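You operate a simulated robot arm through the tools that you are given. There is no shell and no other tool. Be economical: measure what you need, move in short steps, check, and stop when the job is done.

The job below is to be done with a simulated robot arm. You get a single attempt, and the scene is never put back.

## Task
Put one of the green bottles from the top of the black table on the white cover.

Only the result counts: the job must be done as asked and must still hold three seconds after the hand-in. Knocking over, shifting, dropping, spilling or breaking anything else fails it. Lids that push on must go on centred and level and be pressed home; caps that screw on are set level and turned clockwise until they are tight.

## Robot
A 7-joint arm with a two-finger parallel gripper, fixed in place. Base frame: the origin is at the foot of the arm, x ahead of it, y to its left, z up; the work surface is at about z = 0. Lengths are in m, angles in degrees, forces in N, time in s.
With the tool pointing down near the work surface it reaches from about 0.24 to 0.62 m from the base axis. Its first joint turns from -66.0 to 66.0 degrees. Payload 2.6 kg.
Tool frame: the origin (TCP) lies between the finger pads and is the grasp point; the fingertips stand 0.03 m ahead of it; z points along the fingers, y is the line along which they close. Largest opening 0.094 m; finger width 0.028, thickness 0.01; the body of the gripper, 0.05 by 0.096 m, starts 0.055 m behind the TCP.
Orientation is that of the tool frame in the base frame, as a unit quaternion [w, x, y, z]. With the fingers straight down and closing along the base's y, the tool's x points along the base's -x, its y along +y and its z along -z.

## Interface
- The arm moves only by the tool nudge_tool. Its argument "increments" is text: rows parted by semicolons, each of 7 numbers parted by spaces: the shift along the base's x, y, z in m, then the turn, a rotation vector about the base's x, y, z in degrees, then the finger opening in m, from 0 to 0.094. In form: tx ty tz wx wy wz claw; .... A call has 1 to 10 rows; each row shifts and turns the commanded pose from where the row before left it. A row lasts 0.2 s, in which the tool goes at most 0.05 m and 8.6 degrees; a call with a longer step from one row to the next is refused whole, and so is a gripper value outside its range. A pose out of reach is approached as far as the arm can. The call stops where the force on the tool passes 40 N (or 10 N more than at its start, if that is more) or the arm is blocked; 0.2 s more then pass. The fingers move at their own pace (about 0.072 m/s each) and stop on an object; they squeeze with about 31 N. The grip force told is the motor's: it shows also when the fingers shut on nothing. Time passes only in rows, and 0.2 s behind the last, so rows that do not move let the fingers close. It gives the time, the measured TCP pose, the force on the tool (base axes), the opening and the grip force at its end, in the units of the frame above (readings bear some noise).
- Cameras (640 x 400 px; columns grow to the right, rows downward): "scene" is fixed at [0.0126, 0.4211, 0.5902]; the picture's right is [-0.88, -0.47, 0.00], its down [-0.20, 0.37, -0.91] and it looks along [0.43, -0.80, -0.42] (base axes); focal length 309 px, centre (320, 200). "wrist" rides on the gripper at [-0.037, 0, -0.058] in the tool frame; the picture's right is [0.00, -1.00, 0.00], its down [0.97, 0.00, -0.24] and it looks along [0.24, 0.00, 0.97] (tool axes); focal length 218 px, centre (320, 200).
- capture(camera): a new picture of that camera. The clock stands still meanwhile.
- probe_pixels(camera, pixels): for up to 12 pixels [column, row] of the newest picture of that camera ("zoom" is the newest enlarged one), the place [x, y, z] in the base frame of the surface seen there, good to about 0.002 m, but the place of the scene camera against the robot may be out by one fixed shift of up to 0.018 m in any direction. The clock stands still meanwhile.
- enlarge(camera, box): a new picture of the part [left, top, right, bottom] of that camera's present view, enlarged. The clock stands still meanwhile.
- sign_off(): hands the job in; it is judged then, once.

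Keep the steps short. Do not move on a guess: measure, check each grasp and each placing, and mend mistakes. In all there are 60 turns and 20 pictures (those below and enlarged ones count). Leave the gripper open and the arm clear of the work at the hand-in unless told otherwise, and finish with a single line.

The tools are called after "Request:" as a command line: name --argument value ..., lists and objects as JSON in quotes. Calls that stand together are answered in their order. nudge_tool: Moves the arm, as the interface text tells. Its arguments: {"type":"object","properties":{"increments":{"type":"string"}},"required":["increments"]} The other tools are called the same way: capture (camera) takes a picture; probe_pixels (camera, pixels) gives the place of the surface under pixels of a picture; enlarge (camera, box) takes an enlarged picture of a part of a camera's view; sign_off () hands the job in.

At the start:

```text
time_s: 0.0
eef_pos: [0.2732, -0.2641, 0.3279]
orientation: [0.0, 0.0, 1.0, 0.001]
ft_force: [0.3, 1.0, 0.2]
finger_gap: 0.094
gripper_force: 0.1
```

scene: 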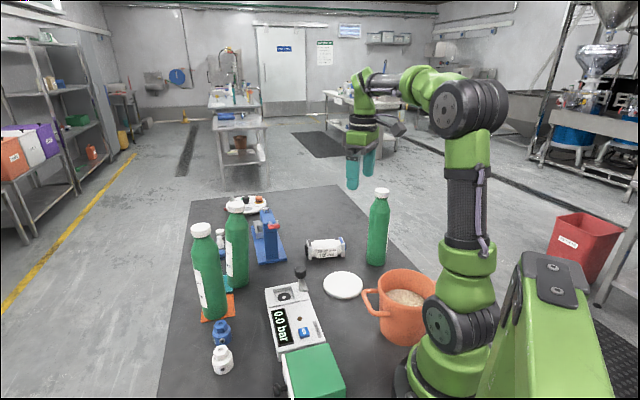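
wrist: 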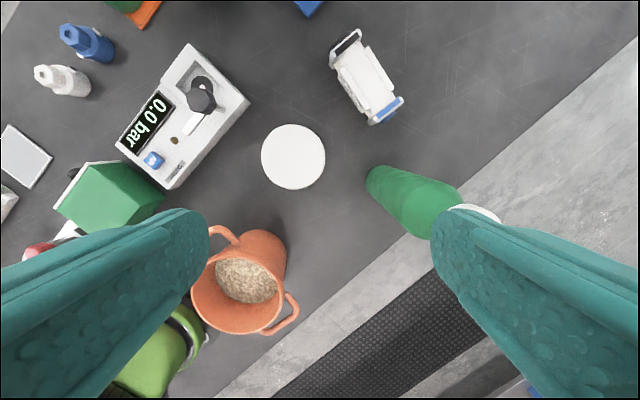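

I see three green bottles. The one at scene (378,228) stands directly on the black table, and the white disc at (343,285) looks like the white cover. I'll measure both in the two pictures.

Request:
probe_pixels --camera "scene" --pixels '[[343, 278], [328, 285], [361, 284], [343, 293], [382, 190], [381, 197], [378, 230], [376, 262], [367, 230], [389, 230], [330, 320], [400, 345]]'

Request:
probe_pixels --camera "wrist" --pixels '[[293, 157], [264, 157], [323, 157], [293, 127], [293, 186], [375, 180], [395, 205], [420, 205], [470, 210], [340, 220], [285, 235], [455, 190]]'

Request:
enlarge --camera "scene" --box '[180, 170, 440, 370]'

```text
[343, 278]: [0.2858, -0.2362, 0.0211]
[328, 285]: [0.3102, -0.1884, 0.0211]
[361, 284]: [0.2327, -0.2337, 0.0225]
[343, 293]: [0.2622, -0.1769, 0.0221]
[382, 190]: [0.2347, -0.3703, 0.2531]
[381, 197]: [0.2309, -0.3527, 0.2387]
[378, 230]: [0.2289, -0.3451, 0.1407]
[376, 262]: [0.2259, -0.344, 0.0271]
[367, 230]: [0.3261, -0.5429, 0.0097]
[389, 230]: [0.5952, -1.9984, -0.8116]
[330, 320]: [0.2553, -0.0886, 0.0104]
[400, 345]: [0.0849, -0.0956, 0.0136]
```

```text
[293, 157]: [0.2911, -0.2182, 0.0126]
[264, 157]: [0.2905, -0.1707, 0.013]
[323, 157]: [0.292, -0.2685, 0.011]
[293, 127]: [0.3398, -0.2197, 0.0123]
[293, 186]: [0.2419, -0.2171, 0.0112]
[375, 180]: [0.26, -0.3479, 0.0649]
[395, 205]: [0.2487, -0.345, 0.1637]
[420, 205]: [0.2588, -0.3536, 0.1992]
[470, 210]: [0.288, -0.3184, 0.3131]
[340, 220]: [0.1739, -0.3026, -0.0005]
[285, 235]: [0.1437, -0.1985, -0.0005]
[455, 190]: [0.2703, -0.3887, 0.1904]
```

```text
2.00 times, centred on (310, 270) of scene
```

zoom: 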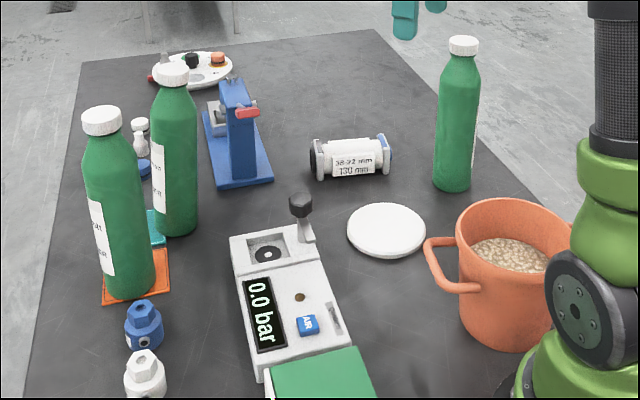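

The right bottle stands on the bare table, while the left one is on an orange mat. The wrist camera puts the cover's centre at about (0.291,-0.219,0.012) with radius 0.05. The scene readings are off by about (-0.018,-0.01,+0.009). Next I'll look closely at the bottle's profile to choose a grasp.

Request:
enlarge --camera "scene" --box '[330, 180, 426, 270]'

```text
4.44 times, centred on (378, 225) of scene
```

zoom: 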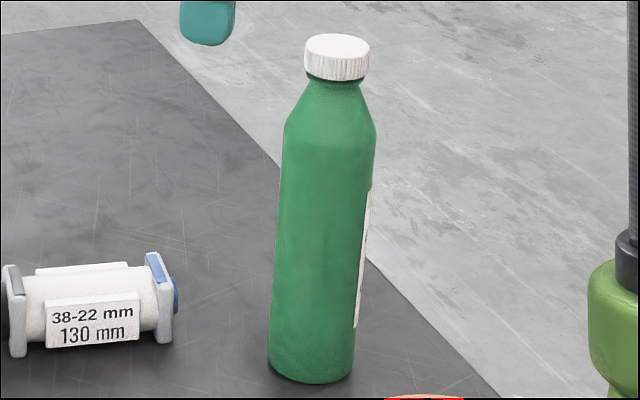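

Request:
probe_pixels --camera "zoom" --pixels '[[337, 42], [337, 55], [337, 75], [307, 60], [368, 62], [334, 90], [330, 135], [285, 140], [373, 140], [310, 378], [276, 350], [349, 355]]'

```text
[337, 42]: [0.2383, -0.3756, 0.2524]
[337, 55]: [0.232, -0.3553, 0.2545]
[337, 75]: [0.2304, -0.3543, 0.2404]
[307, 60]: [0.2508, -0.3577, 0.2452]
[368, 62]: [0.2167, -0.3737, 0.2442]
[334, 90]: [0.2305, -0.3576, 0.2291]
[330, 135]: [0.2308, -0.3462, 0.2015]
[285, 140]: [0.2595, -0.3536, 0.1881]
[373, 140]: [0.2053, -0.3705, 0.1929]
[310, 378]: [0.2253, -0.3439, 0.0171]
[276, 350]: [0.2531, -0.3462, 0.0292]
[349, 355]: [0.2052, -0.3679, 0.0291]
```

The bottle is about 0.06 m wide, with its cap top at about z=0.243 and straight body below z=0.18. After correcting the offset, its axis is near (0.258,-0.381). A straight-down grasp at TCP z≈0.193 holds the straight body and leaves the palm just above the cap. I'll move above it at a safe height and check with the wrist camera.

Request:
nudge_tool --increments "0 -0.03 0.01 0 0 0 0.094; -0.005 -0.03 0.01 0 0 0 0.094; -0.005 -0.03 0 0 0 0 0.094; -0.005 -0.027 0 0 0 0 0.094; 0 0 0 0 0 0 0.094"

Request:
capture --camera "wrist"

```text
time_s: 1.2
eef_pos: [0.2589, -0.3821, 0.3496]
orientation: [0.0, 0.0, 1.0, 0.0]
ft_force: [0.0, -0.4, 0.3]
finger_gap: 0.0938
gripper_force: 0.1
```

```text
15 pictures are left
```

wrist: 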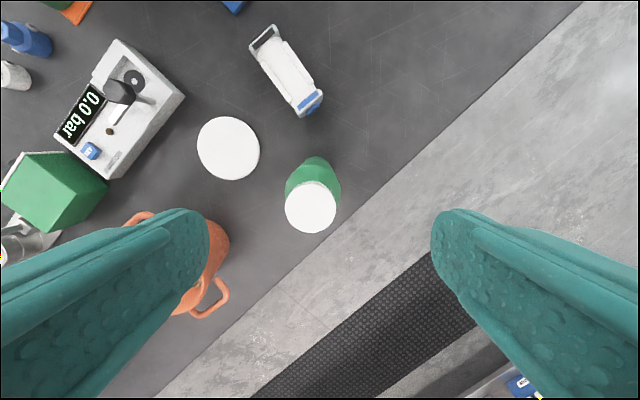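

The cap is at (311,207). I'll measure its edges, the body and the cover.

Request:
probe_pixels --camera "wrist" --pixels '[[311, 207], [288, 207], [334, 207], [311, 184], [311, 230], [290, 185], [338, 185], [228, 148], [200, 148], [258, 148], [228, 119], [228, 177]]'

```text
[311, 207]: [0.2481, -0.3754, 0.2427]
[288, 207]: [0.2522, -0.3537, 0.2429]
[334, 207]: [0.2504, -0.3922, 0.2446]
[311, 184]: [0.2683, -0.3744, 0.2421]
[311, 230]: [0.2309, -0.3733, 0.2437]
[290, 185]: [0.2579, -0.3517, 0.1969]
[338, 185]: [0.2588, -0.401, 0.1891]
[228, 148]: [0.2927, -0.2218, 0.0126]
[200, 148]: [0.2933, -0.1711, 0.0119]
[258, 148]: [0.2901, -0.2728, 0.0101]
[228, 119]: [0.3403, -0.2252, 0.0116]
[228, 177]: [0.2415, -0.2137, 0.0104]
```

The cap centre is (0.250,-0.374), with its top at 0.243, and the cover centre is (0.291,-0.220). I'll centre over the cap and lower to z≈0.193 with the fingers open.

Request:
nudge_tool --increments "-0.009 0.008 0 0 0 0 0.094; 0 0 0 0 0 0 0.094; 0 0 -0.03 0 0 0 0.094; 0 0 -0.03 0 0 0 0.094; 0 0 -0.03 0 0 0 0.094; 0 0 -0.03 0 0 0 0.094; 0 0 -0.02 0 0 0 0.094; 0 0 -0.0165 0 0 0 0.094; 0 0 0 0 0 0 0.094"

```text
time_s: 3.2
eef_pos: [0.2487, -0.3743, 0.1923]
orientation: [0.0, 0.0, 1.0, 0.0]
ft_force: [0.0, 0.6, -0.3]
finger_gap: 0.0937
gripper_force: 0.1
```

There was no contact on the way down. Now I'll close the fingers on the body.

Request:
nudge_tool --increments "0 0 0 0 0 0 0.07; 0 0 0 0 0 0 0.05; 0 0 0 0 0 0 0.03; 0 0 0 0 0 0 0.03; 0 0 0 0 0 0 0.03"

Request:
capture --camera "scene"

```text
time_s: 4.4
eef_pos: [0.2493, -0.3731, 0.1932]
orientation: [0.0, 0.0, 1.0, -0.001]
ft_force: [0.0, 1.0, -0.7]
finger_gap: 0.0585
gripper_force: 31.3
```

```text
14 pictures are left
```

scene: 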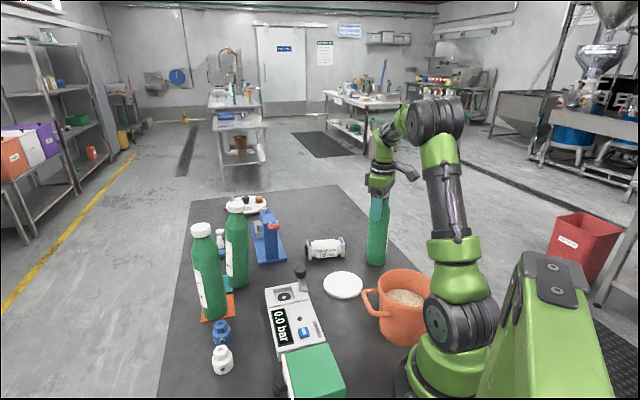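

The fingers stopped at 0.0585 m, which matches the bottle's width, and the bottle is still upright. I'll lift it 0.06 m.

Request:
nudge_tool --increments "0 0 0.01 0 0 0 0.03; 0 0 0.02 0 0 0 0.03; 0 0 0.03 0 0 0 0.03; 0 0 0 0 0 0 0.03; 0 0 0 0 0 0 0.03"

Request:
enlarge --camera "scene" --box '[300, 150, 460, 310]'

```text
time_s: 5.6
eef_pos: [0.2495, -0.3749, 0.2537]
orientation: [0.0, 0.001, 1.0, 0.0]
ft_force: [0.1, -0.3, -0.7]
finger_gap: 0.0585
gripper_force: 31.0
```

```text
2.50 times, centred on (380, 230) of scene
```

zoom: 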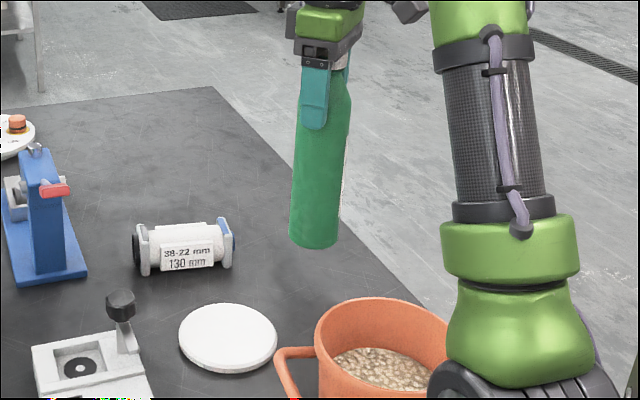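

The bottle is hanging upright and clear of the table. I'll carry it slowly over the cover centre at (0.291,-0.220).

Request:
nudge_tool --increments "0 0 0.01 0 0 0 0.03; 0.006 0.015 0 0 0 0 0.03; 0.006 0.025 0 0 0 0 0.03; 0.006 0.025 0 0 0 0 0.03; 0.006 0.025 0 0 0 0 0.03; 0.006 0.025 0 0 0 0 0.03; 0.006 0.025 0 0 0 0 0.03; 0.0055 0.0145 0 0 0 0 0.03; 0 0 0 0 0 0 0.03; 0 0 0 0 0 0 0.03"

Request:
capture --camera "scene"

```text
time_s: 7.8
eef_pos: [0.2918, -0.2177, 0.2632]
orientation: [0.0, 0.0, 1.0, -0.001]
ft_force: [0.1, -0.6, 0.7]
finger_gap: 0.0584
gripper_force: 31.3
```

```text
12 pictures are left
```

scene: 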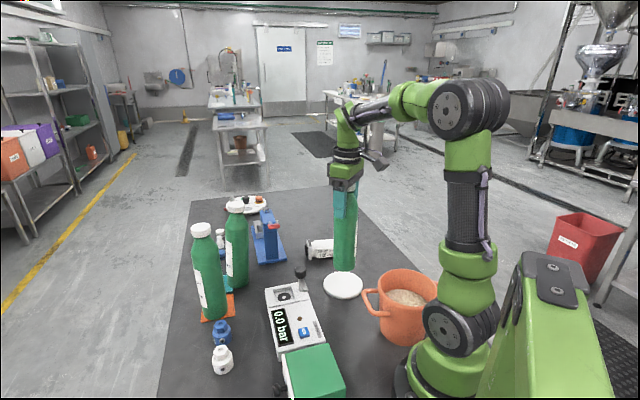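

The bottle is above the cover. Before lowering, I'll check the bottle's foot and the cover edges in the same picture.

Request:
enlarge --camera "scene" --box '[300, 180, 396, 310]'

Request:
probe_pixels --camera "scene" --pixels '[[344, 265], [344, 240], [334, 255], [354, 255], [343, 297], [325, 285], [361, 285]]'

```text
3.08 times, centred on (348, 245) of scene
```

zoom: 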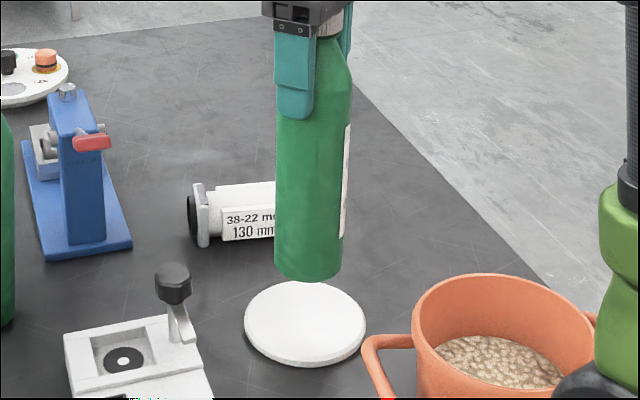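

```text
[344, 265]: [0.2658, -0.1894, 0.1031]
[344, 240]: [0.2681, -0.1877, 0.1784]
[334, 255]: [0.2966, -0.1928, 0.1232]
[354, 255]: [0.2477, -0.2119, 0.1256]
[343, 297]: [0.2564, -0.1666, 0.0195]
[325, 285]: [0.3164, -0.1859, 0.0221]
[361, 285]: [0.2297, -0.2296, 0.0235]
```

The foot is centred on the cover to within about 1 cm, and its bottom is at z≈0.07. I'll lower to just above the cover.

Request:
nudge_tool --increments "0 -0.001 -0.015 0 0 0 0.03; 0 0 -0.015 0 0 0 0.03; 0 0 -0.01 0 0 0 0.03; 0 0 -0.008 0 0 0 0.03; 0 0 -0.005 0 0 0 0.03; 0 0 0 0 0 0 0.03; 0 0 0 0 0 0 0.03"

```text
time_s: 9.4
eef_pos: [0.29, -0.2207, 0.2094]
orientation: [0.001, 0.0, 1.0, 0.0]
ft_force: [0.3, 0.3, -0.4]
finger_gap: 0.0582
gripper_force: 31.1
```

No contact yet. I'll continue in 1 mm steps.

Request:
nudge_tool --increments "0 0 -0.001 0 0 0 0.03; 0 0 -0.001 0 0 0 0.03; 0 0 -0.001 0 0 0 0.03; 0 0 0 0 0 0 0.03"

```text
time_s: 10.4
eef_pos: [0.2903, -0.2209, 0.2066]
orientation: [-0.001, 0.0, 1.0, 0.0]
ft_force: [0.3, 0.4, 0.5]
finger_gap: 0.058
gripper_force: 31.0
```

Request:
nudge_tool --increments "0 0 -0.001 0 0 0 0.03; 0 0 0 0 0 0 0.03"

```text
time_s: 11.0
eef_pos: [0.2906, -0.2202, 0.2055]
orientation: [0.0, -0.001, 1.0, 0.0]
ft_force: [-0.7, 0.3, -0.4]
finger_gap: 0.0584
gripper_force: 31.0
```

Still no force on the tool. I'll go on 1 mm at a time.

Request:
nudge_tool --increments "0 0 -0.001 0 0 0 0.03; 0 0 0 0 0 0 0.03"

Request:
enlarge --camera "scene" --box '[310, 240, 380, 310]'

```text
time_s: 11.6
eef_pos: [0.2909, -0.2198, 0.2045]
orientation: [0.0, -0.001, 1.0, 0.0]
ft_force: [-0.1, -0.8, 2.6]
finger_gap: 0.0583
gripper_force: 31.1
```

```text
5.71 times, centred on (345, 275) of scene
```

zoom: 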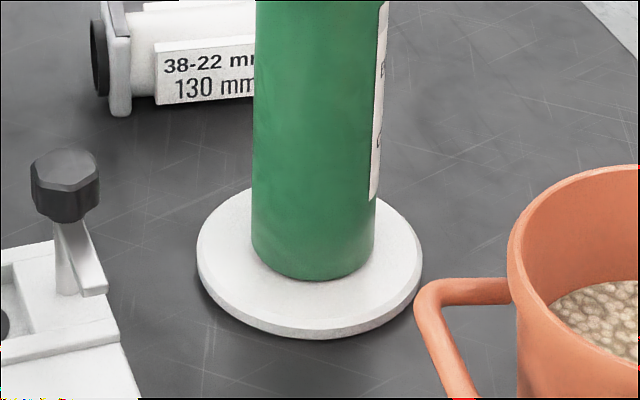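

Contact shows at 2.6 N, and the bottle stands centred on the cover. I'll open the fingers gently.

Request:
nudge_tool --increments "0 0 0 0 0 0 0.062; 0 0 0 0 0 0 0.07; 0 0 0 0 0 0 0.08; 0 0 0 0 0 0 0.094; 0 0 0 0 0 0 0.094; 0 0 0 0 0 0 0.094"

Request:
capture --camera "wrist"

```text
time_s: 13.0
eef_pos: [0.2905, -0.2203, 0.2055]
orientation: [0.0, 0.0, 1.0, 0.0]
ft_force: [0.6, -1.0, -0.1]
finger_gap: 0.0939
gripper_force: 0.1
```

```text
9 pictures are left
```

wrist: 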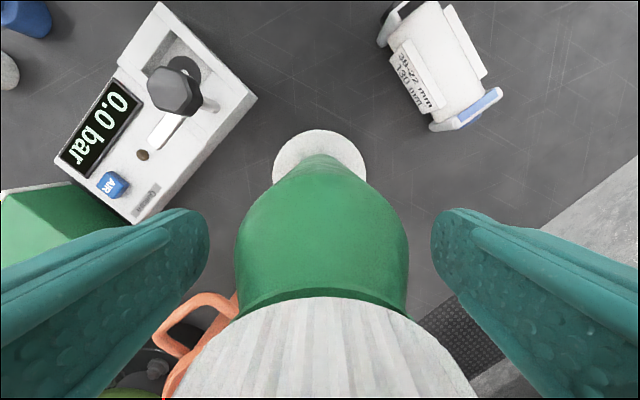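

The fingers are open and clear on both sides. I'll rise straight up, clear of the bottle, and check.

Request:
nudge_tool --increments "0 0 0.01 0 0 0 0.094; 0 0 0.03 0 0 0 0.094; 0 0 0.03 0 0 0 0.094; 0 0 0.03 0 0 0 0.094; 0 0 0.03 0 0 0 0.094; 0 0 0.02 0 0 0 0.094; 0 0 0 0 0 0 0.094; 0 0 0 0 0 0 0.094"

Request:
capture --camera "scene"

```text
time_s: 14.8
eef_pos: [0.2911, -0.2207, 0.3553]
orientation: [0.0, -0.001, 1.0, 0.0]
ft_force: [0.4, 0.1, -0.7]
finger_gap: 0.094
gripper_force: 0.1
```

```text
8 pictures are left
```

scene: 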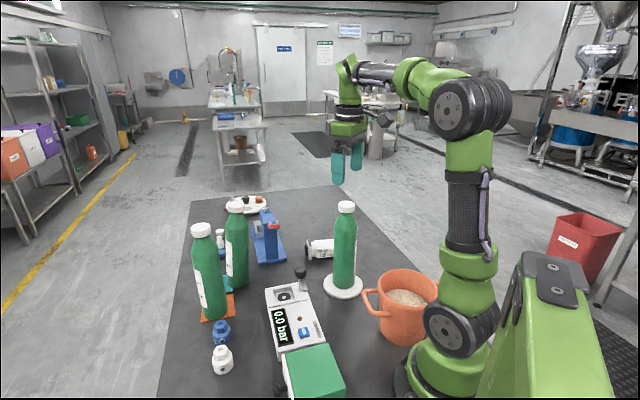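

The bottle stands upright on the white cover, nothing else has moved, and the open gripper is clear above. I'll hand in.

Request:
sign_off

```text
The job is handed in.
```

A green bottle from the black table now stands upright, centred on the white cover, and the open gripper is clear of it.
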